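You operate a simulated robot arm through the tools that you are given. There is no shell and no other tool. Be economical: measure what you need, move in short steps, check, and stop when the job is done.

The job below is to be done with a simulated two-armed robot. You get a single attempt, and the scene is never put back.

TASK
Fit the sieve size shown on the settings card into the lower pan's pocket.
Fine: old sieve on the parts tray, cradle in, door shut; the main switch stays off.

The check looks at the end state, three seconds after you hand in, the way a careful person would. Anything else that was tipped, shoved, dropped, spilled or broken makes it a failure.

THE ROBOT
Two 7-joint arms with two-finger parallel grippers on one trunk, on a base that drives. Base frame: it is fixed to the floor where the robot stands at the start and does not move with it; the origin is under the middle of the robot, x ahead of it, y to its left, z up. Lengths are in cm, angles in rad, forces in N, time in s.
The left shoulder is at the start at [5, 16.5, 125.5], the right one opposite. With the tool pointing down near the work surface each hand reaches from about 10 to 68 cm from the robot's upright axis, wherever it stands, measured 20 degrees to its own side. Places, roughly: column knob [100, 30, 120]; cradle clamp [70, 0, 120]; infeed sliding door [90, 30, 120]; lower pan cradle [80, -10, 110]; main switch [60, -10, 160]; pipe wing nut [100, -20, 120]; plate knob [60, -10, 100]; rod clamp [100, 60, 100]; roll knob [100, 40, 100]; sieve pocket of the lower pan [80, -10, 110]; slot wing nut [100, -10, 130]; tray [-50, 100, 90]. Payload 3.91 kg a hand.
The tool frame of a hand sits at the grasp point between the pads (the TCP): z along the fingers, y along the line on which they close. The tips reach 3 cm beyond it. Largest opening 11 cm; finger width 2, thickness 1; the body of the gripper, 4.8 by 11.2 cm, starts 5.5 cm behind the TCP.
Orientation is that of the tool frame in the base frame, as a unit quaternion [x, y, z, w]. With the fingers straight down and closing along the base's y, the tool's x points along the base's -x, its y along +y and its z along -z.

THE INTERFACE
- The arms move only by the tool move_arm. It takes "left_moves", "right_moves" or both (then of equal length, played together; a hand with none holds still); each is a list of rows, each a list of 7 numbers: the shift along the tool's x, y, z in units of 200 mm (1.0 is 200 mm), then the turn, a rotation vector about the tool's x, y, z in units of 60 degrees (1.0 is 60 degrees), then the finger opening in cm, from 0 to 11. In form: [[dx, dy, dz, rx, ry, rz, claw], ...]. A call has 1 to 10 rows; each row is the pose to reach, as a shift and turn from the pose commanded when the call began, along the tool's axes at that moment. A call with a number of a shift or a turn outside -1 to 1 is refused whole. A row lasts 0.2 s, in which the tool goes at most 5 cm and 0.15 rad; a call with a longer step from one row to the next is refused whole, and so is a gripper value outside its range. A pose out of reach is approached as far as the arm can. The call stops where the force on the tool passes 70 N (or 10 N more than at its start, if that is more) or the arm is blocked; 0.2 s more then pass. The fingers move at their own pace (about 4.5 cm/s each) and stop on an object; they squeeze with about 30 N. The grip force told is the motor's: it shows also when the fingers shut on nothing. Time passes only in rows, and 0.2 s behind the last, so rows that repeat a pose let the fingers close. The reply holds the time, the measured pose of the TCP, the force on the tool along the base axes, the opening and the grip force, in the units named above and with some noise, with the torque about the TCP (base axes, N m) and any sound that the robot's microphone picked up.
- Cameras (640 x 400 px; columns grow to the right, rows downward): "scene" is now at [8.36, 7.56, 145.3]; the picture's right is [0.81, -0.59, 0.00], its down [-0.18, -0.25, -0.95] and it looks along [0.56, 0.77, -0.31] (base axes); focal length 214 px, centre (320, 200). "left" rides on the left gripper at [7.2, -1.7, -10.3] in its tool frame; the picture's right is [0.23, 0.97, 0.00], its down [-0.76, 0.18, -0.62] and it looks along [-0.61, 0.14, 0.78] (tool axes); focal length 222 px, centre (320, 200). "right" rides on the right gripper at [7.2, 1.7, -10.3] in its tool frame; the picture's right is [-0.23, 0.97, 0.00], its down [-0.76, -0.18, -0.62] and it looks along [-0.61, -0.14, 0.78] (tool axes); focal length 222 px, centre (320, 200). There is no depth. A picture from a camera that has moved, and an enlarged one, comes with that camera's place and axes in the base frame and with its lens.
- camera(camera): a new picture of that camera. It takes no simulated time.
- move_column(by): slides the trunk up (or, below 0, down) by that many cm; the arms and the scene camera ride with it, the base frame stays. It gives what a move gives, with no picture.
- steer(legs): drives the robot by 1 to 6 legs, each [ahead, left, turn to the left] in cm, cm and rad, along the robot's own axes; the way and the turn of a leg run together, so that a leg with both is an arc; at most 150 cm and 3.142 rad a leg. The arms and the cameras ride along, it lands a little off, and it stops where it bumps. It gives what a move gives.
- aim_head(pan, tilt): turns the head with the scene camera to pan (to the left, within 1.396 rad either way) and tilt (down, from -0.506 to 1.204), counted from straight ahead of the robot. It gives what a move gives.
- enlarge(camera, box): a new picture of the part [left, top, right, bottom] of that camera's present view, enlarged. It takes no simulated time.
- sign_off(): hands the job in; it is judged then, once.

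Work in short steps. Places have to be worked out from the pictures, the camera data and where the tool is seen: move nearer, look again, correct. Check each grasp and each placing, and mend what went wrong. You have 120 turns and 92 pictures in all, those below and enlarged ones among them. Open the grippers and draw the arms clear of the work before you hand the job in, unless the task says otherwise; then end with one line.

The tools are called after "Call:" by a JSON object that holds its "api" and its "payload". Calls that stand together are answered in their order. move_arm: Moves the arms, as the interface text tells. Its arguments: {"type":"object","properties":{"left_moves":{"type":"array","items":{"type":"array","items":{"type":"number"}}},"right_moves":{"type":"array","items":{"type":"array","items":{"type":"number"}}}},"required":[]} The other tools are called the same way: move_column (by) slides the trunk up or down; steer (legs) drives the base; aim_head (pan, tilt) turns the head that bears the scene camera; camera (camera) takes a picture; enlarge (camera, box) takes an enlarged picture of a part of a camera's view; sign_off () hands the job in.

At the start:

```text
clock: 0.0
left_tcp_pos: [20.34, 28.7, 134.83]
left_ee_rot: [-0.001, 1.0, 0.001, 0.0]
left_force: [-0.4, 0.6, -0.4]
left_wrist_torque: [0.01, 0.0, 0.02]
left_width: 10.99
left_finger_force: 0.0
right_tcp_pos: [28.65, 3.85, 138.01]
right_ee_rot: [0.0, 1.0, 0.001, 0.001]
right_force: [0.5, 0.0, -0.3]
right_wrist_torque: [0.01, -0.02, -0.03]
right_width: 10.99
right_finger_force: 0.0
trunk travel left (down, up): [-47.5, 2.8]
robot x, y, heading: [0.06, 0.17, 0.002]
head pan, tilt: [0.941, 0.311]
```

scene: 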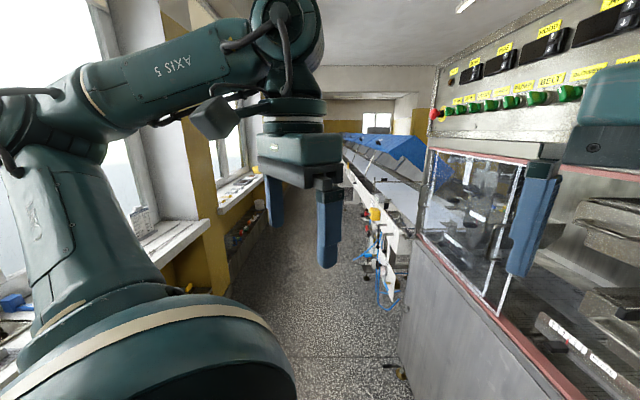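
right: 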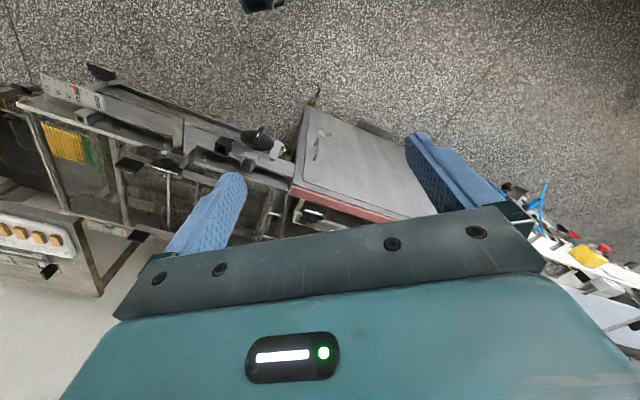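
left: 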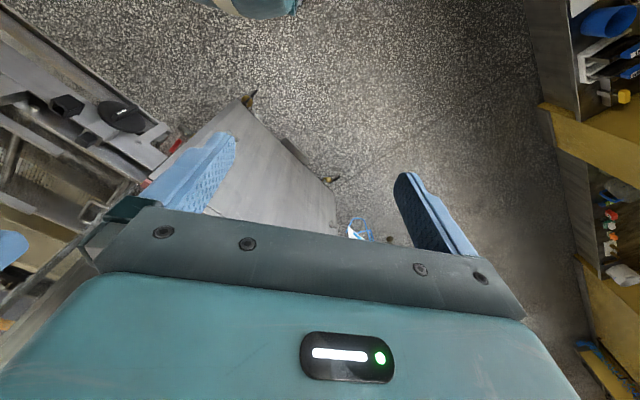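

The scene camera is looking to the left; I aim the head ahead and down to see the machine.

Call:
{"api": "aim_head", "payload": {"pan": -0.1, "tilt": 0.4}}

Call:
{"api": "camera", "payload": {"camera": "scene"}}

```text
clock: 1.3
left_tcp_pos: [20.37, 28.63, 134.72]
left_ee_rot: [0.0, 1.0, -0.001, 0.0]
left_force: [-0.1, 0.6, 0.5]
left_wrist_torque: [0.01, 0.0, -0.02]
left_width: 10.99
left_finger_force: 0.0
right_tcp_pos: [28.63, 3.76, 138.01]
right_ee_rot: [0.0, 1.0, 0.001, 0.0]
right_force: [-0.1, -1.2, 0.1]
right_wrist_torque: [-0.01, -0.01, 0.0]
right_width: 11.02
right_finger_force: 0.1
trunk travel left (down, up): [-47.5, 2.8]
robot x, y, heading: [0.42, -0.18, 0.001]
head pan, tilt: [-0.099, 0.4]
```

```text
88 pictures are left
camera scene: at [12.08, -0.89, 144.47], right [-0.1, -1.0, 0.0], down [-0.39, 0.04, -0.92], along [0.92, -0.09, -0.39], focal length 214 px, centre (320, 200)
```

scene: 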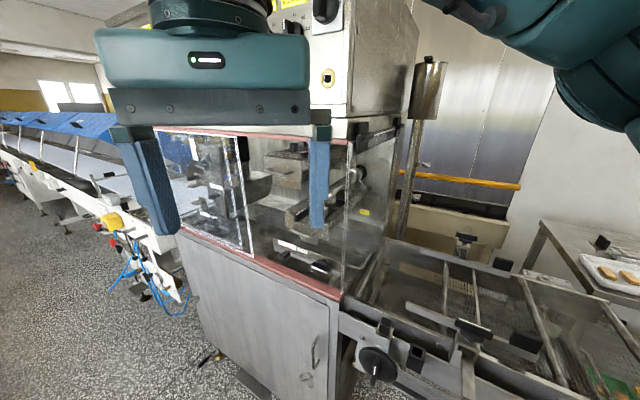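

The right hand blocks the view of the machine. I look around for the settings card and tray before moving.

Call:
{"api": "enlarge", "payload": {"camera": "scene", "box": [150, 110, 410, 310]}}

Call:
{"api": "aim_head", "payload": {"pan": 1.39, "tilt": 0.4}}

Call:
{"api": "camera", "payload": {"camera": "scene"}}

```text
2.00 times, centred on (280, 210) of scene
camera zoom: at [12.08, -0.89, 144.47], right [-0.1, -1.0, 0.0], down [-0.39, 0.04, -0.92], along [0.92, -0.09, -0.39], focal length 429 px, centre (400, 180)
```

zoom: 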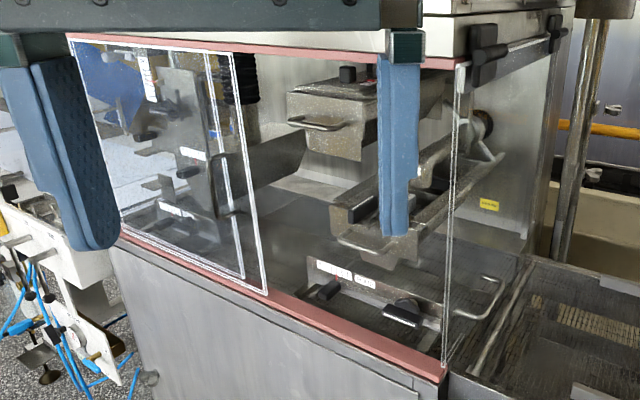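

```text
clock: 2.9
left_tcp_pos: [20.43, 28.75, 134.71]
left_ee_rot: [0.0, 1.0, 0.0, 0.0]
left_force: [-0.6, -0.3, -0.1]
left_wrist_torque: [-0.01, 0.01, -0.01]
left_width: 11.03
left_finger_force: 0.0
right_tcp_pos: [28.6, 3.8, 137.95]
right_ee_rot: [0.0, 1.0, 0.001, 0.0]
right_force: [-0.3, 0.0, -0.4]
right_wrist_torque: [-0.03, 0.01, 0.0]
right_width: 10.99
right_finger_force: 0.0
trunk travel left (down, up): [-47.5, 2.8]
robot x, y, heading: [0.26, -0.04, 0.001]
head pan, tilt: [1.389, 0.4]
```

```text
86 pictures are left
camera scene: at [4.54, 9.13, 144.47], right [0.98, -0.18, 0.0], down [-0.07, -0.38, -0.92], along [0.17, 0.91, -0.39], focal length 214 px, centre (320, 200)
```

scene: 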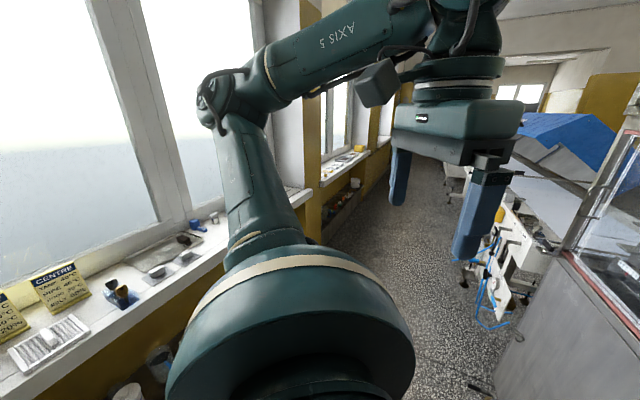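

Cards and the tray seem to be on the windowsill to the left rear. I turn the robot left to look at it.

Call:
{"api": "steer", "payload": {"legs": [[0, 0, 1.57]]}}

Call:
{"api": "aim_head", "payload": {"pan": 0.6, "tilt": 0.5}}

Call:
{"api": "camera", "payload": {"camera": "scene"}}

```text
clock: 7.1
left_tcp_pos: [-28.86, 20.42, 134.85]
left_ee_rot: [0.707, -0.707, 0.001, 0.0]
left_force: [-0.4, 0.0, 0.5]
left_wrist_torque: [0.01, -0.02, -0.01]
left_width: 11.02
left_finger_force: 0.1
right_tcp_pos: [-3.92, 28.6, 138.07]
right_ee_rot: [0.707, -0.707, -0.001, 0.001]
right_force: [0.3, 0.6, 0.6]
right_wrist_torque: [0.03, 0.01, -0.02]
right_width: 10.99
right_finger_force: 0.2
trunk travel left (down, up): [-47.5, 2.8]
robot x, y, heading: [0.07, -0.06, 1.57]
head pan, tilt: [1.389, 0.4]
```

```text
clock: 8.2
left_tcp_pos: [-28.85, 20.25, 134.85]
left_ee_rot: [0.708, -0.706, 0.0, 0.001]
left_force: [-0.2, 0.4, 0.3]
left_wrist_torque: [0.0, 0.01, 0.01]
left_width: 10.98
left_finger_force: 0.0
right_tcp_pos: [-3.98, 28.54, 137.98]
right_ee_rot: [0.708, -0.706, 0.0, 0.0]
right_force: [-0.1, 0.2, -0.2]
right_wrist_torque: [-0.02, -0.04, 0.01]
right_width: 11.0
right_finger_force: 0.2
trunk travel left (down, up): [-47.5, 2.8]
robot x, y, heading: [0.06, 0.15, 1.572]
head pan, tilt: [0.6, 0.499]
```

```text
85 pictures are left
camera scene: at [-5.24, 10.44, 143.56], right [0.82, 0.57, 0.0], down [0.27, -0.39, -0.88], along [-0.5, 0.72, -0.48], focal length 214 px, centre (320, 200)
```

scene: 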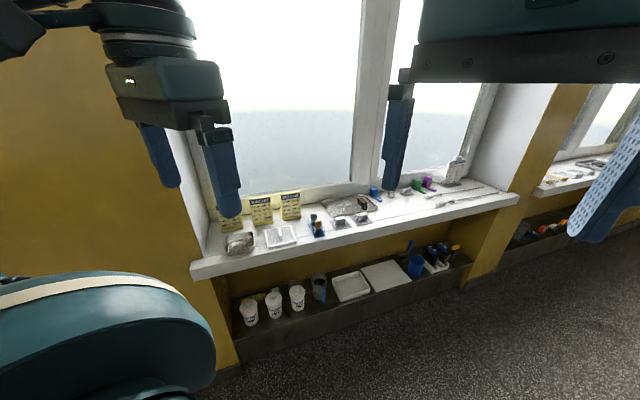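

Cards, a container, sieves and a tray are on the sill. I zoom in.

Call:
{"api": "enlarge", "payload": {"camera": "scene", "box": [210, 180, 310, 260]}}

Call:
{"api": "enlarge", "payload": {"camera": "scene", "box": [280, 160, 480, 260]}}

```text
5.00 times, centred on (260, 220) of scene
camera zoom: at [-5.24, 10.44, 143.56], right [0.82, 0.57, 0.0], down [0.27, -0.39, -0.88], along [-0.5, 0.72, -0.48], focal length 1072 px, centre (620, 100)
```

zoom: 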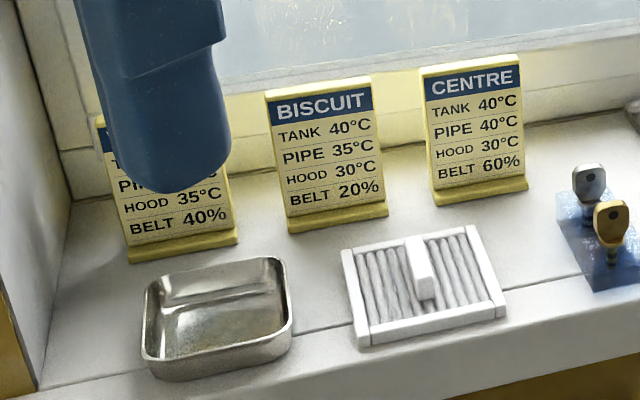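

```text
3.20 times, centred on (380, 210) of scene
camera zoom: at [-5.24, 10.44, 143.56], right [0.82, 0.57, 0.0], down [0.27, -0.39, -0.88], along [-0.5, 0.72, -0.48], focal length 686 px, centre (128, 168)
```

zoom: 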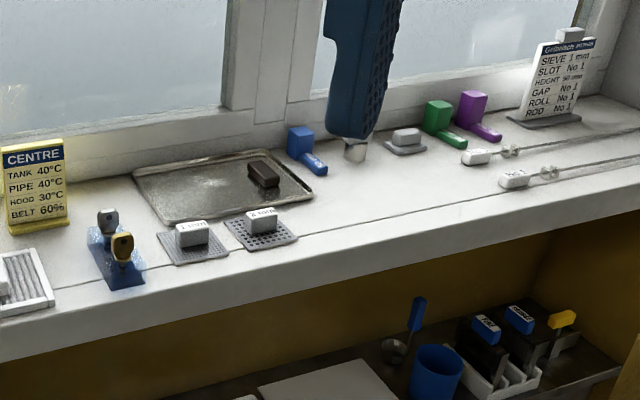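

The settings card reads "SIEVE 1 mm". I zoom closer on it and the sieves.

Call:
{"api": "enlarge", "payload": {"camera": "scene", "box": [430, 150, 480, 190]}}

Call:
{"api": "enlarge", "payload": {"camera": "scene", "box": [320, 195, 430, 245]}}

```text
10.00 times, centred on (455, 170) of scene
camera zoom: at [-5.24, 10.44, 143.56], right [0.82, 0.57, 0.0], down [0.27, -0.39, -0.88], along [-0.5, 0.72, -0.48], focal length 2145 px, centre (-1030, 500)
```

zoom: 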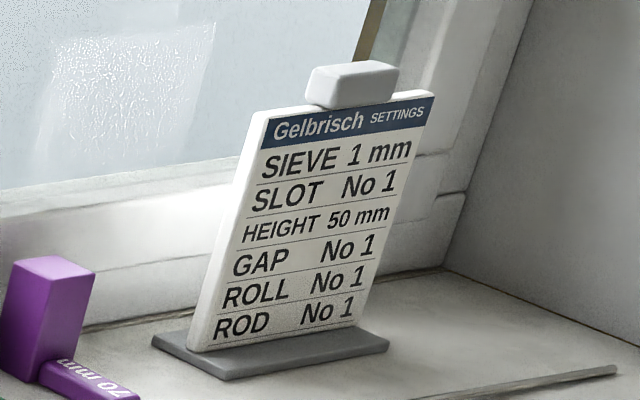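

```text
5.82 times, centred on (375, 220) of scene
camera zoom: at [-5.24, 10.44, 143.56], right [0.82, 0.57, 0.0], down [0.27, -0.39, -0.88], along [-0.5, 0.72, -0.48], focal length 1248 px, centre (0, 84)
```

zoom: 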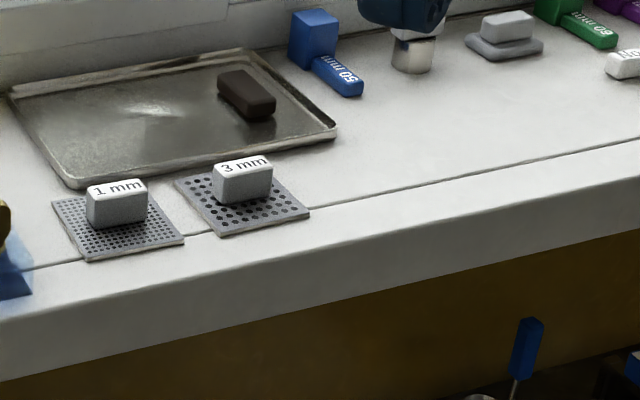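

The 1 mm sieve and the tray are identified. With the arms pointing away, I look to the right at the machine.

Call:
{"api": "aim_head", "payload": {"pan": -1.39, "tilt": 0.45}}

Call:
{"api": "camera", "payload": {"camera": "scene"}}

```text
clock: 10.2
left_tcp_pos: [-28.63, 20.37, 134.81]
left_ee_rot: [0.708, -0.707, 0.0, -0.001]
left_force: [-0.8, -0.2, -0.1]
left_wrist_torque: [0.03, 0.0, -0.02]
left_width: 11.02
left_finger_force: 0.0
right_tcp_pos: [-3.79, 28.6, 138.0]
right_ee_rot: [0.708, -0.707, 0.0, 0.001]
right_force: [0.6, 0.1, 0.1]
right_wrist_torque: [-0.02, 0.01, 0.04]
right_width: 11.01
right_finger_force: 0.0
trunk travel left (down, up): [-47.5, 2.8]
robot x, y, heading: [0.12, -0.2, 1.574]
head pan, tilt: [-1.389, 0.45]
```

```text
80 pictures are left
camera scene: at [8.96, 4.64, 144.0], right [0.18, -0.98, 0.0], down [-0.43, -0.08, -0.9], along [0.89, 0.17, -0.44], focal length 214 px, centre (320, 200)
```

scene: 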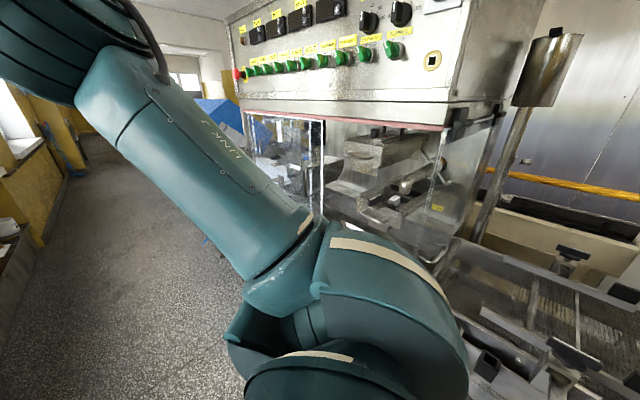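

The right arm blocks part of it. I turn back partway and look again.

Call:
{"api": "steer", "payload": {"legs": [[0, 0, -0.85]]}}

Call:
{"api": "aim_head", "payload": {"pan": -0.75, "tilt": 0.45}}

Call:
{"api": "camera", "payload": {"camera": "scene"}}

```text
clock: 12.8
left_tcp_pos: [-3.81, 35.04, 134.82]
left_ee_rot: [-0.355, 0.935, 0.0, 0.0]
left_force: [0.3, 0.9, 0.2]
left_wrist_torque: [-0.02, -0.01, 0.01]
left_width: 11.01
left_finger_force: 0.1
right_tcp_pos: [18.8, 21.72, 137.96]
right_ee_rot: [-0.354, 0.935, 0.001, 0.0]
right_force: [-0.1, -0.6, -1.0]
right_wrist_torque: [-0.01, 0.01, 0.02]
right_width: 11.01
right_finger_force: 0.0
trunk travel left (down, up): [-47.5, 2.8]
robot x, y, heading: [-0.29, 0.02, 0.725]
head pan, tilt: [-1.389, 0.45]
```

```text
clock: 13.8
left_tcp_pos: [-3.69, 35.03, 134.68]
left_ee_rot: [-0.355, 0.935, 0.001, 0.0]
left_force: [0.2, -0.7, 0.1]
left_wrist_torque: [0.03, 0.02, 0.02]
left_width: 11.0
left_finger_force: 0.0
right_tcp_pos: [18.91, 21.71, 137.95]
right_ee_rot: [-0.354, 0.935, 0.001, 0.0]
right_force: [-0.2, 0.2, 0.8]
right_wrist_torque: [0.0, 0.0, -0.03]
right_width: 10.99
right_finger_force: 0.1
trunk travel left (down, up): [-47.5, 2.8]
robot x, y, heading: [-0.1, 0.1, 0.728]
head pan, tilt: [-0.75, 0.45]
```

```text
79 pictures are left
camera scene: at [11.31, 1.73, 144.0], right [-0.03, -1.0, 0.0], down [-0.44, 0.01, -0.9], along [0.9, -0.02, -0.44], focal length 214 px, centre (320, 200)
```

scene: 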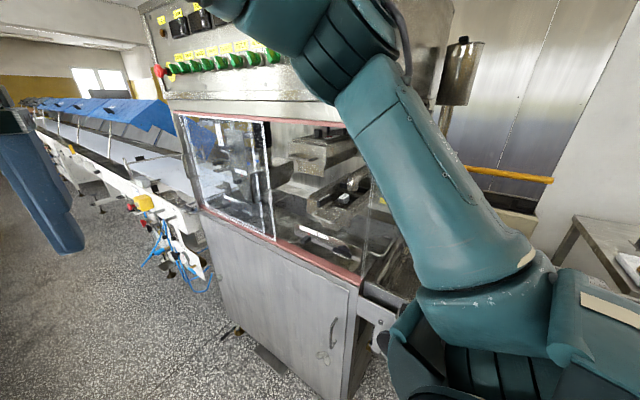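

Much clearer now; I zoom on the enclosure.

Call:
{"api": "enlarge", "payload": {"camera": "scene", "box": [240, 110, 400, 290]}}

Call:
{"api": "enlarge", "payload": {"camera": "scene", "box": [290, 160, 380, 270]}}

```text
2.22 times, centred on (320, 200) of scene
camera zoom: at [11.31, 1.73, 144.0], right [-0.03, -1.0, 0.0], down [-0.44, 0.01, -0.9], along [0.9, -0.02, -0.44], focal length 477 px, centre (320, 200)
```

zoom: 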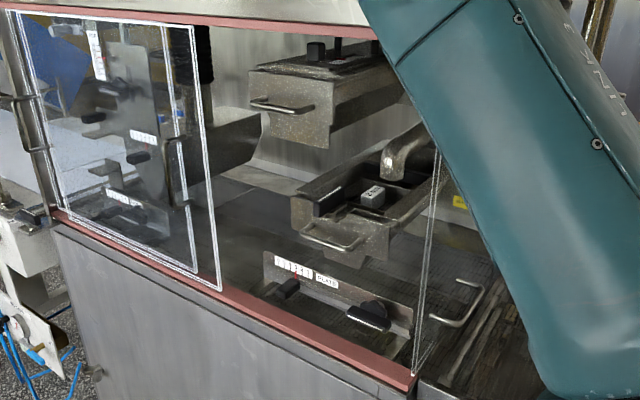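

```text
3.64 times, centred on (335, 215) of scene
camera zoom: at [11.31, 1.73, 144.0], right [-0.03, -1.0, 0.0], down [-0.44, 0.01, -0.9], along [0.9, -0.02, -0.44], focal length 780 px, centre (266, 146)
```

zoom: 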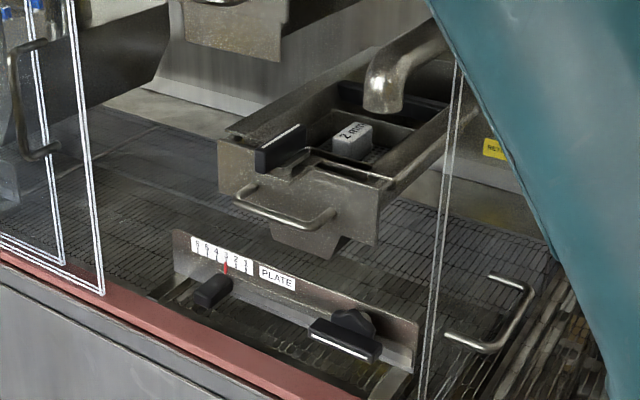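

The lower pan holds a 2 mm sieve under the pipe; the front right half is open. I move the right hand out to the side to unblock the view, and return to facing the machine.

Call:
{"api": "move_arm", "payload": {"right_moves": [[0, -0.25, 0, 0, 0, 0, 11], [0, -0.5, 0, 0, 0, 0, 11], [0, -0.75, 0, 0, 0, 0, 11], [0, -1, 0, 0, 0, 0, 11]]}}

Call:
{"api": "move_arm", "payload": {"right_moves": [[0, -0.25, 0, 0, 0, 0, 11], [0, -0.5, 0, 0, 0, 0, 11], [0, -0.75, 0, 0, 0, 0, 11]]}}

Call:
{"api": "steer", "payload": {"legs": [[0, 0, -0.728]]}}

Call:
{"api": "aim_head", "payload": {"pan": 0.0, "tilt": 0.45}}

Call:
{"api": "camera", "payload": {"camera": "scene"}}

```text
clock: 14.8
left_tcp_pos: [-3.82, 34.83, 134.83]
left_ee_rot: [-0.355, 0.935, 0.001, 0.001]
left_force: [-0.1, -0.7, -0.1]
left_wrist_torque: [0.03, -0.04, -0.02]
left_width: 10.97
left_finger_force: 0.0
right_tcp_pos: [32.29, 6.35, 137.42]
right_ee_rot: [-0.355, 0.935, 0.002, 0.0]
right_force: [-0.3, -0.3, 1.2]
right_wrist_torque: [0.01, -0.01, -0.02]
right_width: 11.0
right_finger_force: 0.0
trunk travel left (down, up): [-47.5, 2.8]
robot x, y, heading: [-0.05, 0.59, 0.726]
head pan, tilt: [-0.75, 0.45]
```

```text
clock: 15.6
left_tcp_pos: [-3.74, 34.99, 134.81]
left_ee_rot: [-0.355, 0.935, 0.0, 0.0]
left_force: [0.2, -0.5, 0.7]
left_wrist_torque: [0.0, -0.02, 0.02]
left_width: 11.0
left_finger_force: 0.0
right_tcp_pos: [42.45, -4.15, 137.16]
right_ee_rot: [-0.355, 0.935, 0.002, 0.0]
right_force: [-0.1, -0.7, -0.4]
right_wrist_torque: [-0.02, 0.03, -0.01]
right_width: 11.0
right_finger_force: 0.1
right hand out of reach, approached as far as the arm can: row 3
trunk travel left (down, up): [-47.5, 2.8]
robot x, y, heading: [0.28, 0.3, 0.728]
head pan, tilt: [-0.75, 0.45]
```

```text
clock: 18.0
left_tcp_pos: [21.34, 27.93, 134.79]
left_ee_rot: [0.016, 1.0, 0.0, 0.0]
left_force: [0.3, -0.3, -0.8]
left_wrist_torque: [0.01, -0.01, 0.01]
left_width: 11.0
left_finger_force: 0.1
right_tcp_pos: [27.9, -32.12, 137.12]
right_ee_rot: [0.017, 1.0, 0.0, 0.0]
right_force: [0.0, -0.7, -0.1]
right_wrist_torque: [0.03, 0.0, 0.01]
right_width: 10.99
right_finger_force: 0.1
trunk travel left (down, up): [-47.5, 2.8]
robot x, y, heading: [-0.32, 0.16, -0.035]
head pan, tilt: [-0.75, 0.45]
```

```text
clock: 19.1
left_tcp_pos: [21.2, 28.09, 134.87]
left_ee_rot: [0.016, 1.0, 0.0, 0.0]
left_force: [0.4, 0.0, -0.1]
left_wrist_torque: [0.03, 0.02, 0.01]
left_width: 11.0
left_finger_force: 0.0
right_tcp_pos: [28.11, -31.97, 137.38]
right_ee_rot: [0.016, 1.0, 0.001, 0.0]
right_force: [1.4, 0.5, 0.6]
right_wrist_torque: [0.0, -0.03, 0.02]
right_width: 10.98
right_finger_force: 0.1
trunk travel left (down, up): [-47.5, 2.8]
robot x, y, heading: [0.34, 0.07, -0.032]
head pan, tilt: [0.0, 0.45]
```

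```text
76 pictures are left
camera scene: at [12.04, -0.37, 144.0], right [-0.03, -1.0, 0.0], down [-0.43, 0.01, -0.9], along [0.9, -0.03, -0.44], focal length 214 px, centre (320, 200)
```

scene: 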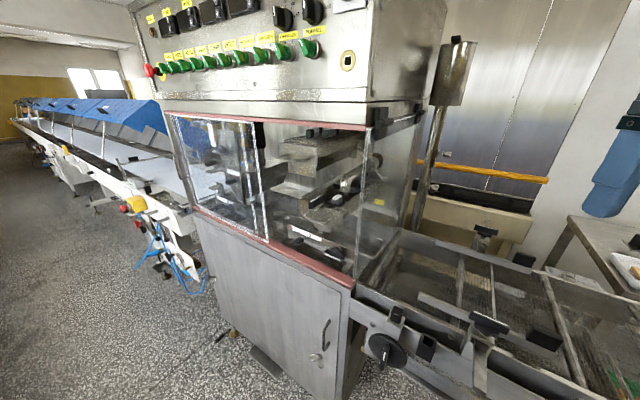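

The machine is yawed: its front runs from about (53,-10) to (100,57), so it should be faced at heading about -0.6. I drive left and turn to face it.

Call:
{"api": "steer", "payload": {"legs": [[0, 40, 0], [0, 0, -0.57], [8, 0, 0]]}}

Call:
{"api": "aim_head", "payload": {"pan": 0.0, "tilt": 0.5}}

Call:
{"api": "camera", "payload": {"camera": "scene"}}

```text
clock: 25.4
left_tcp_pos: [40.91, 47.46, 134.74]
left_ee_rot: [0.297, 0.955, 0.0, 0.001]
left_force: [0.3, 0.0, 0.2]
left_wrist_torque: [0.03, 0.07, -0.03]
left_width: 10.99
left_finger_force: 0.1
right_tcp_pos: [13.98, -6.72, 137.25]
right_ee_rot: [0.298, 0.955, 0.001, 0.001]
right_force: [0.7, -0.4, -0.9]
right_wrist_torque: [-0.01, -0.01, 0.04]
right_width: 11.01
right_finger_force: 0.0
trunk travel left (down, up): [-47.5, 2.8]
robot x, y, heading: [7.68, 35.55, -0.605]
head pan, tilt: [0.0, 0.45]
```

```text
clock: 26.0
left_tcp_pos: [40.73, 47.46, 134.71]
left_ee_rot: [0.297, 0.955, 0.0, 0.0]
left_force: [-0.2, 0.1, 0.1]
left_wrist_torque: [-0.04, 0.03, -0.04]
left_width: 11.03
left_finger_force: 0.0
right_tcp_pos: [13.9, -6.56, 137.13]
right_ee_rot: [0.297, 0.955, 0.002, 0.001]
right_force: [0.1, 0.0, 0.4]
right_wrist_torque: [0.0, -0.02, 0.01]
right_width: 11.01
right_finger_force: 0.1
trunk travel left (down, up): [-47.5, 2.8]
robot x, y, heading: [7.67, 35.57, -0.602]
head pan, tilt: [0.0, 0.499]
```

```text
75 pictures are left
camera scene: at [17.5, 28.57, 143.56], right [-0.57, -0.82, 0.0], down [-0.39, 0.27, -0.88], along [0.72, -0.5, -0.48], focal length 214 px, centre (320, 200)
```

scene: 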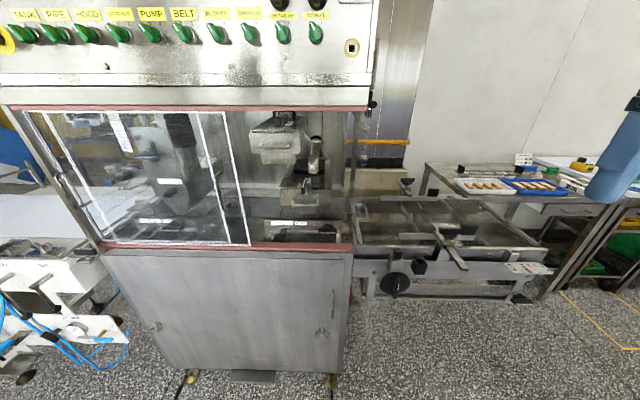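

Square on to the machine now. I zoom on the enclosure.

Call:
{"api": "enlarge", "payload": {"camera": "scene", "box": [220, 95, 380, 255]}}

Call:
{"api": "enlarge", "payload": {"camera": "scene", "box": [20, 95, 260, 255]}}

```text
2.50 times, centred on (300, 175) of scene
camera zoom: at [17.5, 28.57, 143.56], right [-0.57, -0.82, 0.0], down [-0.39, 0.27, -0.88], along [0.72, -0.5, -0.48], focal length 536 px, centre (370, 262)
```

zoom: 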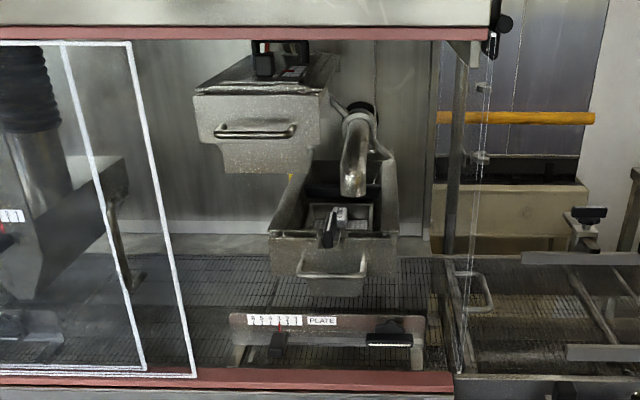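

```text
2.50 times, centred on (140, 175) of scene
camera zoom: at [17.5, 28.57, 143.56], right [-0.57, -0.82, 0.0], down [-0.39, 0.27, -0.88], along [0.72, -0.5, -0.48], focal length 536 px, centre (770, 262)
```

zoom: 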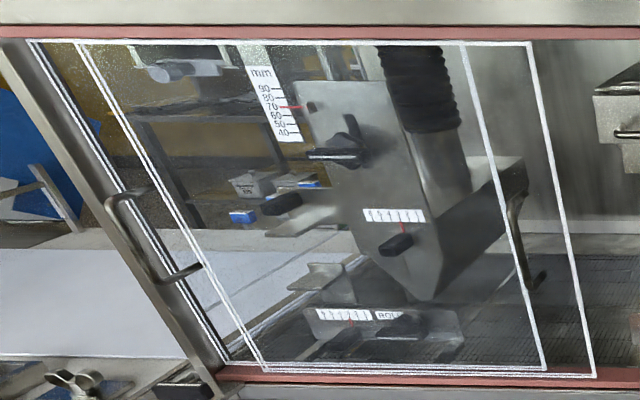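

Handle of the cradle estimated at about (69.6,-1.2,108), 6 cm behind the front plane. I drive 12 cm ahead for a closer view of the cradle and door handle.

Call:
{"api": "steer", "payload": {"legs": [[12, 0, 0]]}}

Call:
{"api": "aim_head", "payload": {"pan": 0.0, "tilt": 0.6}}

Call:
{"api": "enlarge", "payload": {"camera": "scene", "box": [260, 110, 360, 210]}}

Call:
{"api": "enlarge", "payload": {"camera": "scene", "box": [150, 60, 350, 260]}}

```text
clock: 27.3
left_tcp_pos: [51.01, 40.58, 134.81]
left_ee_rot: [0.296, 0.955, 0.0, 0.0]
left_force: [0.5, -0.5, 0.2]
left_wrist_torque: [0.02, 0.01, 0.0]
left_width: 11.01
left_finger_force: 0.0
right_tcp_pos: [24.16, -13.68, 137.11]
right_ee_rot: [0.297, 0.955, 0.001, 0.001]
right_force: [0.1, -0.1, -1.3]
right_wrist_torque: [0.01, 0.07, -0.01]
right_width: 11.0
right_finger_force: 0.1
trunk travel left (down, up): [-47.5, 2.8]
robot x, y, heading: [17.7, 28.71, -0.605]
head pan, tilt: [0.0, 0.499]
```

```text
clock: 27.9
left_tcp_pos: [50.73, 40.56, 134.93]
left_ee_rot: [0.296, 0.955, 0.001, 0.001]
left_force: [-0.5, -0.1, 0.7]
left_wrist_torque: [-0.08, -0.01, 0.0]
left_width: 10.99
left_finger_force: 0.2
right_tcp_pos: [24.1, -13.62, 137.21]
right_ee_rot: [0.297, 0.955, 0.001, 0.002]
right_force: [0.6, -0.3, 0.1]
right_wrist_torque: [0.01, 0.01, 0.02]
right_width: 10.99
right_finger_force: 0.1
trunk travel left (down, up): [-47.5, 2.8]
robot x, y, heading: [18.22, 28.42, -0.604]
head pan, tilt: [0.0, 0.6]
```

```text
4.00 times, centred on (310, 160) of scene
camera zoom: at [27.39, 21.78, 142.65], right [-0.57, -0.82, 0.0], down [-0.47, 0.32, -0.83], along [0.68, -0.47, -0.56], focal length 858 px, centre (360, 360)
```

zoom: 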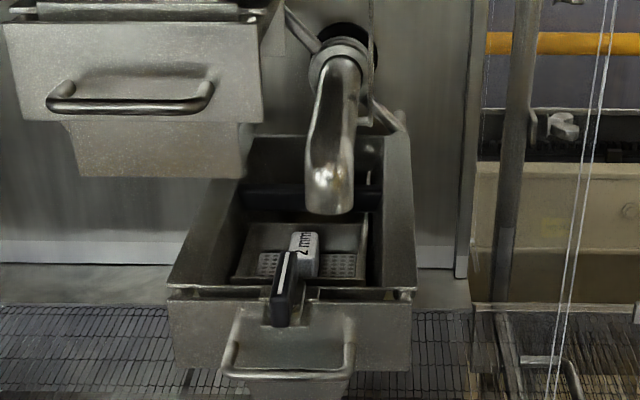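

```text
2.00 times, centred on (250, 160) of scene
camera zoom: at [27.39, 21.78, 142.65], right [-0.57, -0.82, 0.0], down [-0.47, 0.32, -0.83], along [0.68, -0.47, -0.56], focal length 429 px, centre (460, 280)
```

zoom: 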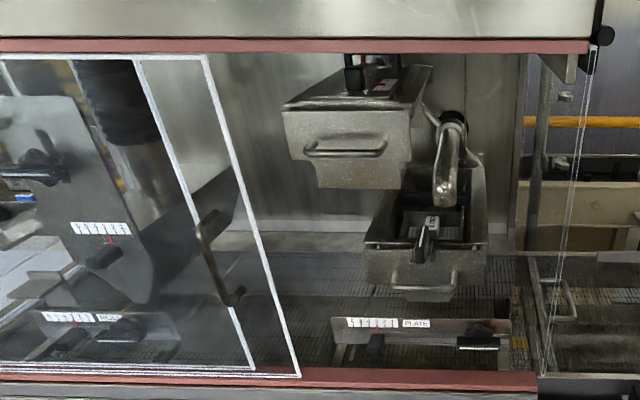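

The clamp lever with the white line appears at about (68,-1,116), the 2 mm knob just behind it. I bring the left hand, tilted forward, in front of the opening to see it from close.

Call:
{"api": "move_arm", "payload": {"left_moves": [[-0.1, -0.15, 0, 0, -0.14, 0, 11], [-0.2, -0.3, 0.05, 0, -0.28, 0, 11], [-0.3, -0.45, 0.1, 0, -0.42, 0, 11], [-0.4, -0.6, 0.15, 0, -0.56, 0, 11], [-0.5, -0.75, 0.2, 0, -0.7, 0, 11], [-0.6, -0.9, 0.25, 0, -0.75, 0, 11], [-0.75, -1.0, 0.25, 0, -0.75, 0, 11]]}}

Call:
{"api": "camera", "payload": {"camera": "left"}}

```text
clock: 29.6
left_tcp_pos: [51.98, 15.55, 129.84]
left_ee_rot: [0.272, 0.882, -0.114, 0.366]
left_force: [0.2, 0.5, 0.3]
left_wrist_torque: [0.05, 0.04, 0.0]
left_width: 11.02
left_finger_force: 0.0
right_tcp_pos: [24.17, -13.75, 137.15]
right_ee_rot: [0.297, 0.955, 0.002, 0.0]
right_force: [0.1, 0.2, 0.0]
right_wrist_torque: [0.02, 0.02, 0.02]
right_width: 11.02
right_finger_force: 0.0
trunk travel left (down, up): [-47.5, 2.8]
robot x, y, heading: [17.54, 28.37, -0.6]
head pan, tilt: [0.0, 0.6]
```

```text
70 pictures are left
camera left: at [40.69, 21.26, 132.01], right [0.42, 0.89, -0.16], down [0.18, 0.09, 0.98], along [0.89, -0.44, -0.12], focal length 222 px, centre (320, 200)
```

left: 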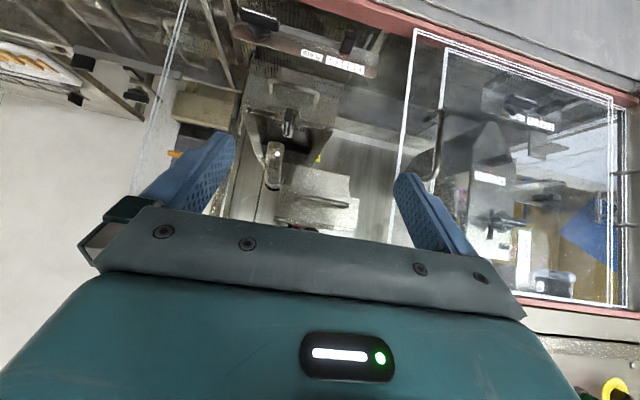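

The picture is upside-down but useful. I zoom on the clamp and door handle.

Call:
{"api": "enlarge", "payload": {"camera": "left", "box": [220, 50, 380, 210]}}

Call:
{"api": "enlarge", "payload": {"camera": "left", "box": [380, 20, 500, 240]}}

```text
2.50 times, centred on (300, 130) of left
camera zoom: at [40.69, 21.26, 132.01], right [0.42, 0.89, -0.16], down [0.18, 0.09, 0.98], along [0.89, -0.44, -0.12], focal length 555 px, centre (370, 375)
```

zoom: 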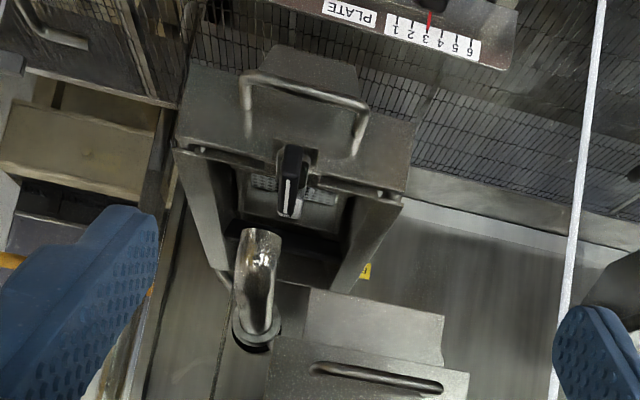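

```text
1.82 times, centred on (440, 130) of left
camera zoom: at [40.69, 21.26, 132.01], right [0.42, 0.89, -0.16], down [0.18, 0.09, 0.98], along [0.89, -0.44, -0.12], focal length 404 px, centre (102, 327)
```

zoom: 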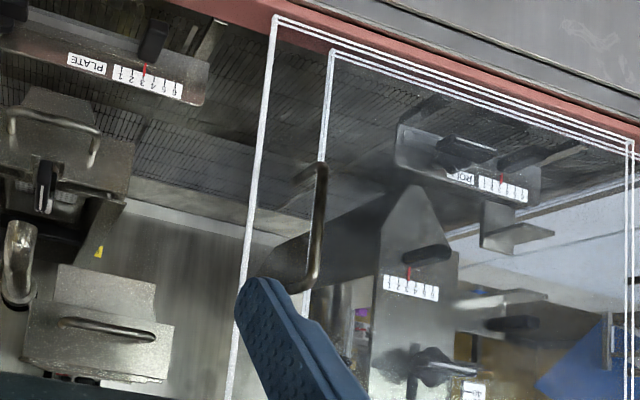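

The clamp is a black lever on the pan's front rim. I move straight along the tool axis to get a nearer look.

Call:
{"api": "move_arm", "payload": {"left_moves": [[0, -0.1, 0.2, 0, 0, 0, 11], [0, -0.2, 0.4, 0, 0, 0, 11], [0, -0.22, 0.6, 0, 0, 0, 11], [0, -0.22, 0.75, 0, 0, 0, 11]]}}

Call:
{"api": "camera", "payload": {"camera": "left"}}

```text
clock: 30.6
left_tcp_pos: [58.0, 10.8, 123.52]
left_ee_rot: [0.274, 0.882, -0.114, 0.366]
left_force: [-0.8, 0.5, -0.5]
left_wrist_torque: [0.0, 0.02, -0.03]
left_width: 11.0
left_finger_force: 0.1
left hand out of reach, approached as far as the arm can: row 1, 2, 3, 4
right_tcp_pos: [24.09, -13.74, 137.19]
right_ee_rot: [0.297, 0.955, 0.001, 0.002]
right_force: [-0.9, 0.4, 0.1]
right_wrist_torque: [0.01, -0.03, -0.03]
right_width: 11.01
right_finger_force: 0.1
trunk travel left (down, up): [-47.5, 2.8]
robot x, y, heading: [18.04, 28.61, -0.602]
head pan, tilt: [0.0, 0.6]
```

```text
67 pictures are left
camera left: at [46.82, 16.57, 125.63], right [0.42, 0.89, -0.16], down [0.18, 0.09, 0.98], along [0.89, -0.44, -0.12], focal length 222 px, centre (320, 200)
```

left: 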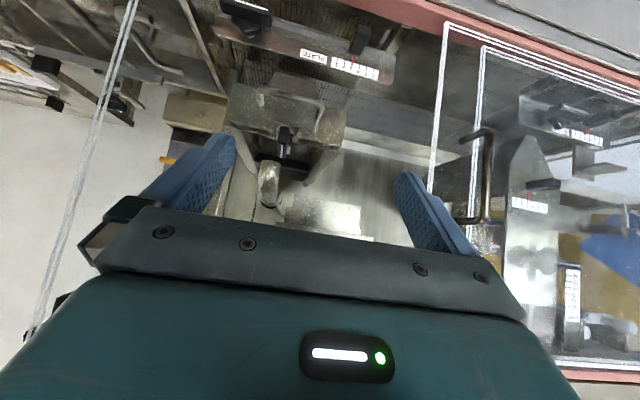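

The reach complaint is consistent with the elbow being folded: the robot is too close. I back up 10 cm and then extend the hand again.

Call:
{"api": "steer", "payload": {"legs": [[-10, 0, 0]]}}

Call:
{"api": "move_arm", "payload": {"left_moves": [[0, 0, 0.2, 0, 0, 0, 11], [0, 0, 0.4, 0, 0, 0, 11], [0, -0.05, 0.6, 0, 0, 0, 11]]}}

```text
clock: 31.7
left_tcp_pos: [50.06, 16.43, 123.45]
left_ee_rot: [0.274, 0.882, -0.113, 0.367]
left_force: [-0.7, 0.5, 0.7]
left_wrist_torque: [0.0, -0.01, 0.01]
left_width: 11.01
left_finger_force: 0.0
right_tcp_pos: [16.06, -8.06, 137.18]
right_ee_rot: [0.296, 0.955, 0.002, 0.002]
right_force: [0.6, 0.3, -0.1]
right_wrist_torque: [-0.01, -0.06, 0.02]
right_width: 10.99
right_finger_force: 0.0
trunk travel left (down, up): [-47.5, 2.8]
robot x, y, heading: [9.82, 33.68, -0.603]
head pan, tilt: [0.0, 0.6]
```

```text
clock: 32.5
left_tcp_pos: [57.47, 13.19, 115.62]
left_ee_rot: [0.274, 0.882, -0.115, 0.365]
left_force: [-0.3, -0.2, -0.6]
left_wrist_torque: [0.02, 0.02, 0.04]
left_width: 10.99
left_finger_force: 0.0
left hand out of reach, approached as far as the arm can: row 2, 3
right_tcp_pos: [16.29, -8.17, 137.1]
right_ee_rot: [0.295, 0.955, 0.0, 0.0]
right_force: [-0.1, -0.1, -0.1]
right_wrist_torque: [0.03, 0.04, 0.0]
right_width: 11.02
right_finger_force: 0.1
trunk travel left (down, up): [-47.5, 2.8]
robot x, y, heading: [9.65, 33.73, -0.602]
head pan, tilt: [0.0, 0.6]
```

The hand prefers to stay in line with its shoulder, so I shift the robot 8 cm to the right and then continue extending toward the clamp.

Call:
{"api": "steer", "payload": {"legs": [[0, -8, 0]]}}

Call:
{"api": "move_arm", "payload": {"left_moves": [[-0.05, 0.05, 0.0, 0, 0, 0, 11], [-0.15, 0.1, 0.05, 0, 0, 0, 11], [-0.25, 0.1, 0.1, 0, 0, 0, 11]]}}

Call:
{"api": "camera", "payload": {"camera": "left"}}

Call:
{"api": "camera", "payload": {"camera": "scene"}}

```text
clock: 33.9
left_tcp_pos: [52.82, 6.65, 115.7]
left_ee_rot: [0.274, 0.882, -0.114, 0.366]
left_force: [0.9, 0.1, 0.3]
left_wrist_torque: [0.04, -0.01, -0.01]
left_width: 11.0
left_finger_force: 0.1
right_tcp_pos: [11.46, -14.83, 137.17]
right_ee_rot: [0.296, 0.955, 0.001, 0.002]
right_force: [-0.1, -0.4, 0.1]
right_wrist_torque: [-0.01, -0.06, -0.01]
right_width: 10.99
right_finger_force: 0.1
trunk travel left (down, up): [-47.5, 2.8]
robot x, y, heading: [5.43, 27.33, -0.598]
head pan, tilt: [0.0, 0.6]
```

```text
clock: 34.7
left_tcp_pos: [58.21, 5.47, 117.72]
left_ee_rot: [0.275, 0.882, -0.116, 0.365]
left_force: [-0.2, -1.5, 0.3]
left_wrist_torque: [-0.04, -0.01, 0.0]
left_width: 11.01
left_finger_force: 0.3
right_tcp_pos: [11.57, -14.77, 137.09]
right_ee_rot: [0.297, 0.955, 0.001, 0.001]
right_force: [0.4, -0.2, 0.7]
right_wrist_torque: [-0.03, 0.01, -0.04]
right_width: 11.0
right_finger_force: 0.1
trunk travel left (down, up): [-47.5, 2.8]
robot x, y, heading: [5.04, 27.12, -0.6]
head pan, tilt: [0.0, 0.6]
```

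```text
66 pictures are left
camera left: at [47.0, 11.16, 120.01], right [0.42, 0.89, -0.16], down [0.18, 0.09, 0.98], along [0.89, -0.44, -0.12], focal length 222 px, centre (320, 200)
```

left: 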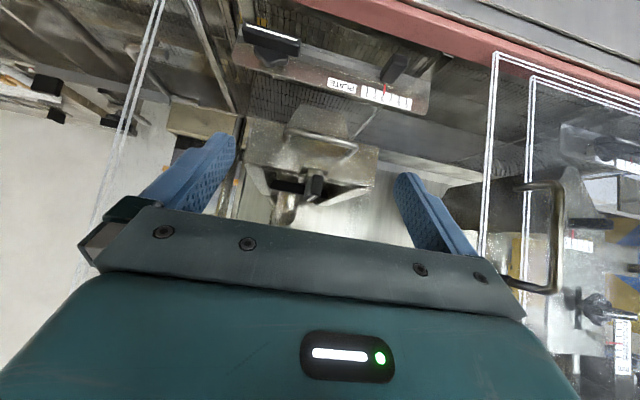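

```text
65 pictures are left
camera scene: at [14.93, 20.66, 142.64], right [-0.57, -0.82, 0.0], down [-0.47, 0.32, -0.82], along [0.68, -0.47, -0.57], focal length 214 px, centre (320, 200)
```

scene: 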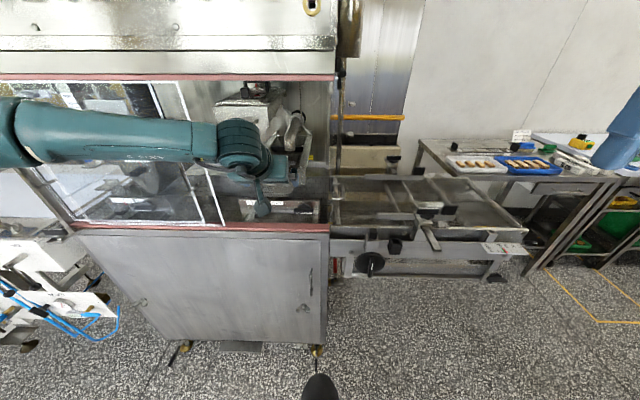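

I zoom on the clamp from this nearer view.

Call:
{"api": "enlarge", "payload": {"camera": "left", "box": [240, 90, 400, 215]}}

```text
3.20 times, centred on (320, 152) of left
camera zoom: at [47.0, 11.16, 120.01], right [0.42, 0.89, -0.16], down [0.18, 0.09, 0.98], along [0.89, -0.44, -0.12], focal length 711 px, centre (320, 352)
```

zoom: 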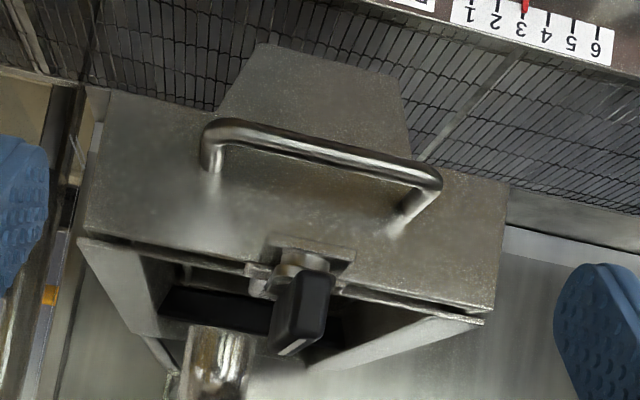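

The clamp is a block-shaped wing knob on a vertical neck, centre about (70.8,-2,114.8); the handle bar is about (67.9,-0.6,110.3). I level the left hand to 15° below horizontal and narrow the fingers before approaching the knob.

Call:
{"api": "move_arm", "payload": {"left_moves": [[0, 0, 0, 0, -0.13, 0, 6], [0, 0, 0, 0, -0.26, 0, 6], [0, 0, 0, 0, -0.39, 0, 6], [0, 0, 0, 0, -0.5, 0, 6]]}}

Call:
{"api": "camera", "payload": {"camera": "left"}}

```text
clock: 35.7
left_tcp_pos: [58.2, 5.63, 118.04]
left_ee_rot: [0.234, 0.757, -0.182, 0.582]
left_force: [-0.9, 0.1, -0.1]
left_wrist_torque: [0.03, 0.01, 0.04]
left_width: 5.96
left_finger_force: 0.0
right_tcp_pos: [11.43, -14.61, 137.18]
right_ee_rot: [0.297, 0.955, 0.001, 0.001]
right_force: [-1.2, -0.6, -0.4]
right_wrist_torque: [0.04, 0.01, -0.04]
right_width: 10.99
right_finger_force: 0.1
trunk travel left (down, up): [-47.5, 2.8]
robot x, y, heading: [5.32, 27.44, -0.602]
head pan, tilt: [0.0, 0.6]
```

```text
63 pictures are left
camera left: at [47.41, 11.05, 113.65], right [0.51, 0.83, -0.22], down [-0.23, 0.38, 0.9], along [0.83, -0.4, 0.39], focal length 222 px, centre (320, 200)
```

left: 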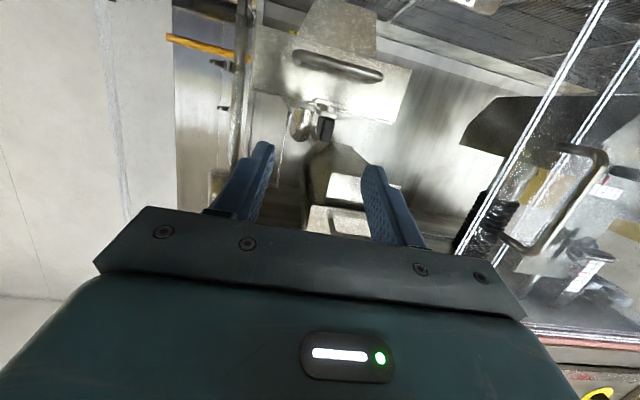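

The knob estimate agrees from this view (z about 116). I approach it along the tool with fingers straddling.

Call:
{"api": "move_arm", "payload": {"left_moves": [[-0.02, 0.02, 0.17, 0, 0, 0, 6], [-0.04, 0.045, 0.34, 0, 0, 0, 6], [-0.06, 0.045, 0.5, 0, 0, 0, 6], [-0.078, 0.045, 0.62, 0, 0, 0, 6]]}}

Call:
{"api": "camera", "payload": {"camera": "left"}}

Call:
{"api": "camera", "payload": {"camera": "scene"}}

```text
clock: 36.7
left_tcp_pos: [67.59, 3.59, 118.33]
left_ee_rot: [0.241, 0.756, -0.186, 0.579]
left_force: [-17.1, -10.5, -0.3]
left_wrist_torque: [-0.13, 0.27, -0.74]
left_width: 6.87
left_finger_force: 8.4
left hand out of reach, approached as far as the arm can: row 1, 2, 3, 4
right_tcp_pos: [11.32, -14.92, 137.01]
right_ee_rot: [0.298, 0.955, 0.002, 0.002]
right_force: [0.4, -0.4, -0.4]
right_wrist_torque: [-0.05, 0.0, 0.02]
right_width: 11.01
right_finger_force: 0.0
trunk travel left (down, up): [-47.5, 2.8]
robot x, y, heading: [5.27, 27.22, -0.601]
head pan, tilt: [0.0, 0.6]
```

```text
62 pictures are left
camera left: at [56.87, 9.14, 113.99], right [0.52, 0.83, -0.22], down [-0.23, 0.38, 0.9], along [0.83, -0.41, 0.38], focal length 222 px, centre (320, 200)
```

left: 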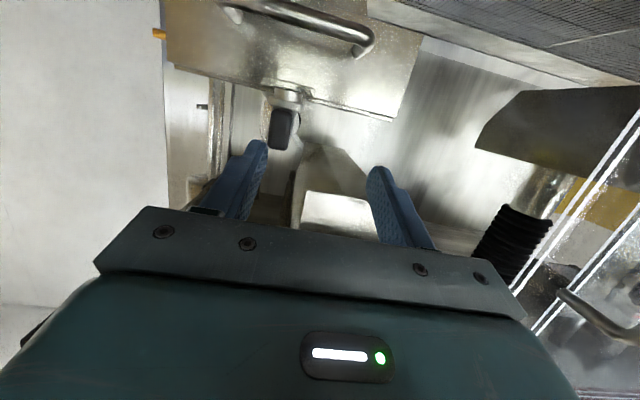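

```text
61 pictures are left
camera scene: at [14.61, 20.46, 142.66], right [-0.57, -0.82, 0.0], down [-0.46, 0.32, -0.83], along [0.68, -0.47, -0.56], focal length 214 px, centre (320, 200)
```

scene: 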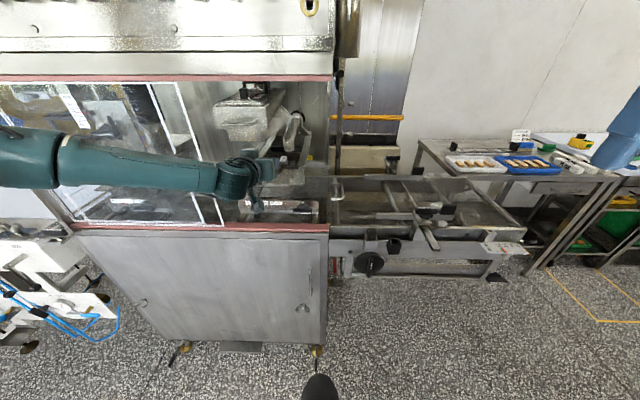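

The right finger rubs the knob and the arm hits a joint limit; the target should lie 20° to the arm's own side. I withdraw and shift the robot 10 cm further right.

Call:
{"api": "move_arm", "payload": {"left_moves": [[0, 0, -0.2, 0, 0, 0, 6], [0, 0, -0.4, 0, 0, 0, 6], [0, 0, -0.6, 0, 0, 0, 6]]}}

Call:
{"api": "steer", "payload": {"legs": [[0, -10, 0]]}}

```text
clock: 37.5
left_tcp_pos: [58.3, 10.75, 121.05]
left_ee_rot: [0.234, 0.757, -0.182, 0.582]
left_force: [-0.2, 0.3, -0.9]
left_wrist_torque: [-0.04, -0.01, 0.01]
left_width: 5.98
left_finger_force: 0.0
right_tcp_pos: [11.58, -14.68, 137.18]
right_ee_rot: [0.296, 0.955, 0.001, 0.002]
right_force: [0.3, 0.3, -0.7]
right_wrist_torque: [-0.02, -0.02, 0.0]
right_width: 11.0
right_finger_force: 0.0
trunk travel left (down, up): [-47.5, 2.8]
robot x, y, heading: [5.62, 27.38, -0.6]
head pan, tilt: [0.0, 0.6]
```

```text
clock: 39.0
left_tcp_pos: [52.77, 2.5, 120.96]
left_ee_rot: [0.235, 0.757, -0.182, 0.582]
left_force: [0.0, -0.1, 0.2]
left_wrist_torque: [0.0, 0.0, 0.02]
left_width: 6.0
left_finger_force: 0.1
right_tcp_pos: [6.08, -22.98, 137.15]
right_ee_rot: [0.296, 0.955, 0.001, 0.002]
right_force: [-0.2, -0.4, -0.1]
right_wrist_torque: [0.06, -0.04, 0.03]
right_width: 10.99
right_finger_force: 0.1
trunk travel left (down, up): [-47.5, 2.8]
robot x, y, heading: [-0.46, 19.12, -0.596]
head pan, tilt: [0.0, 0.6]
```

Now the clamp is 22 cm to the left. I align laterally and go most of the way.

Call:
{"api": "move_arm", "payload": {"left_moves": [[0, 0.12, 0.1, 0, 0, 0, 6], [0.01, 0.24, 0.2, 0, 0, 0, 6], [0.02, 0.31, 0.32, 0, 0, 0, 6], [0.025, 0.31, 0.5, 0, 0, 0, 6]]}}

Call:
{"api": "camera", "payload": {"camera": "left"}}

```text
clock: 40.0
left_tcp_pos: [64.26, 1.91, 118.85]
left_ee_rot: [0.235, 0.761, -0.18, 0.578]
left_force: [-0.1, 0.1, -0.3]
left_wrist_torque: [-0.02, -0.02, -0.02]
left_width: 6.03
left_finger_force: 0.0
left hand out of reach, approached as far as the arm can: row 3, 4
right_tcp_pos: [6.04, -23.14, 137.18]
right_ee_rot: [0.296, 0.955, 0.001, 0.001]
right_force: [0.6, -0.4, -0.8]
right_wrist_torque: [0.02, 0.02, -0.01]
right_width: 11.02
right_finger_force: 0.1
trunk travel left (down, up): [-47.5, 2.8]
robot x, y, heading: [-0.43, 18.82, -0.6]
head pan, tilt: [0.0, 0.6]
```

```text
60 pictures are left
camera left: at [53.55, 7.25, 114.57], right [0.5, 0.84, -0.22], down [-0.23, 0.37, 0.9], along [0.84, -0.4, 0.38], focal length 222 px, centre (320, 200)
```

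left: 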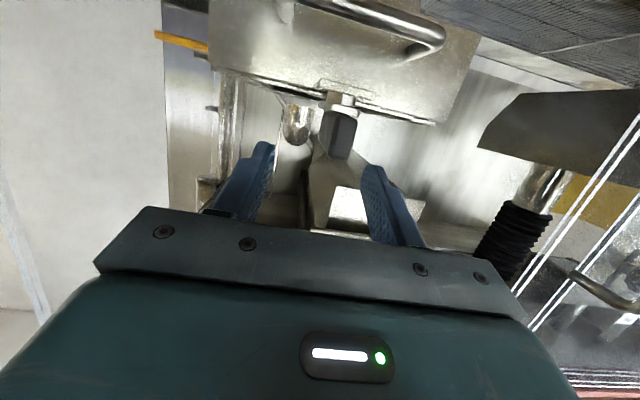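

The hand is aligned but at the arm's forward limit. I lower the hand 2.3 cm and use the base for the final approach.

Call:
{"api": "move_arm", "payload": {"left_moves": [[0.055, 0.015, 0.015, 0, 0, 0, 6], [0.11, 0.03, 0.03, 0, 0, 0, 6]]}}

Call:
{"api": "steer", "payload": {"legs": [[4, 0, 0]]}}

Call:
{"api": "camera", "payload": {"camera": "left"}}

```text
clock: 40.6
left_tcp_pos: [64.56, 1.95, 118.45]
left_ee_rot: [0.236, 0.762, -0.18, 0.576]
left_force: [1.1, 0.5, 0.3]
left_wrist_torque: [-0.01, 0.01, 0.0]
left_width: 6.0
left_finger_force: 0.0
left hand out of reach, approached as far as the arm can: row 1, 2
right_tcp_pos: [5.91, -22.96, 137.27]
right_ee_rot: [0.295, 0.955, 0.0, 0.0]
right_force: [-0.1, 0.5, 0.2]
right_wrist_torque: [-0.01, -0.01, 0.0]
right_width: 10.99
right_finger_force: 0.0
trunk travel left (down, up): [-47.5, 2.8]
robot x, y, heading: [-0.45, 19.33, -0.602]
head pan, tilt: [0.0, 0.6]
```

```text
clock: 41.5
left_tcp_pos: [67.91, -0.29, 118.44]
left_ee_rot: [0.235, 0.763, -0.178, 0.576]
left_force: [0.2, -0.8, -0.4]
left_wrist_torque: [0.01, -0.01, 0.01]
left_width: 6.02
left_finger_force: 0.1
right_tcp_pos: [9.36, -25.21, 137.15]
right_ee_rot: [0.295, 0.955, 0.001, 0.0]
right_force: [0.1, 0.2, 0.5]
right_wrist_torque: [0.01, 0.01, -0.03]
right_width: 11.01
right_finger_force: 0.1
trunk travel left (down, up): [-47.5, 2.8]
robot x, y, heading: [3.07, 17.04, -0.599]
head pan, tilt: [0.0, 0.6]
```

```text
59 pictures are left
camera left: at [57.02, 5.15, 114.33], right [0.5, 0.84, -0.22], down [-0.22, 0.37, 0.9], along [0.84, -0.4, 0.37], focal length 222 px, centre (320, 200)
```

left: 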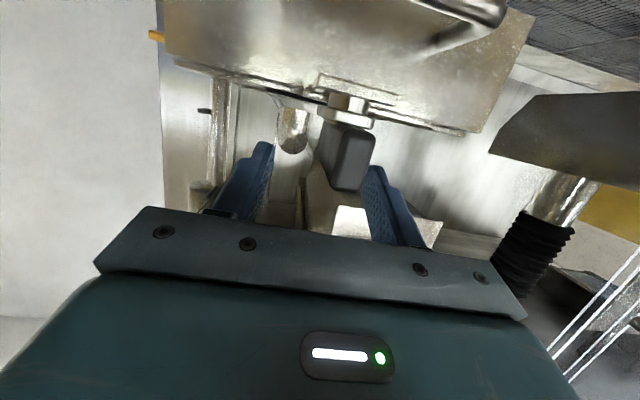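

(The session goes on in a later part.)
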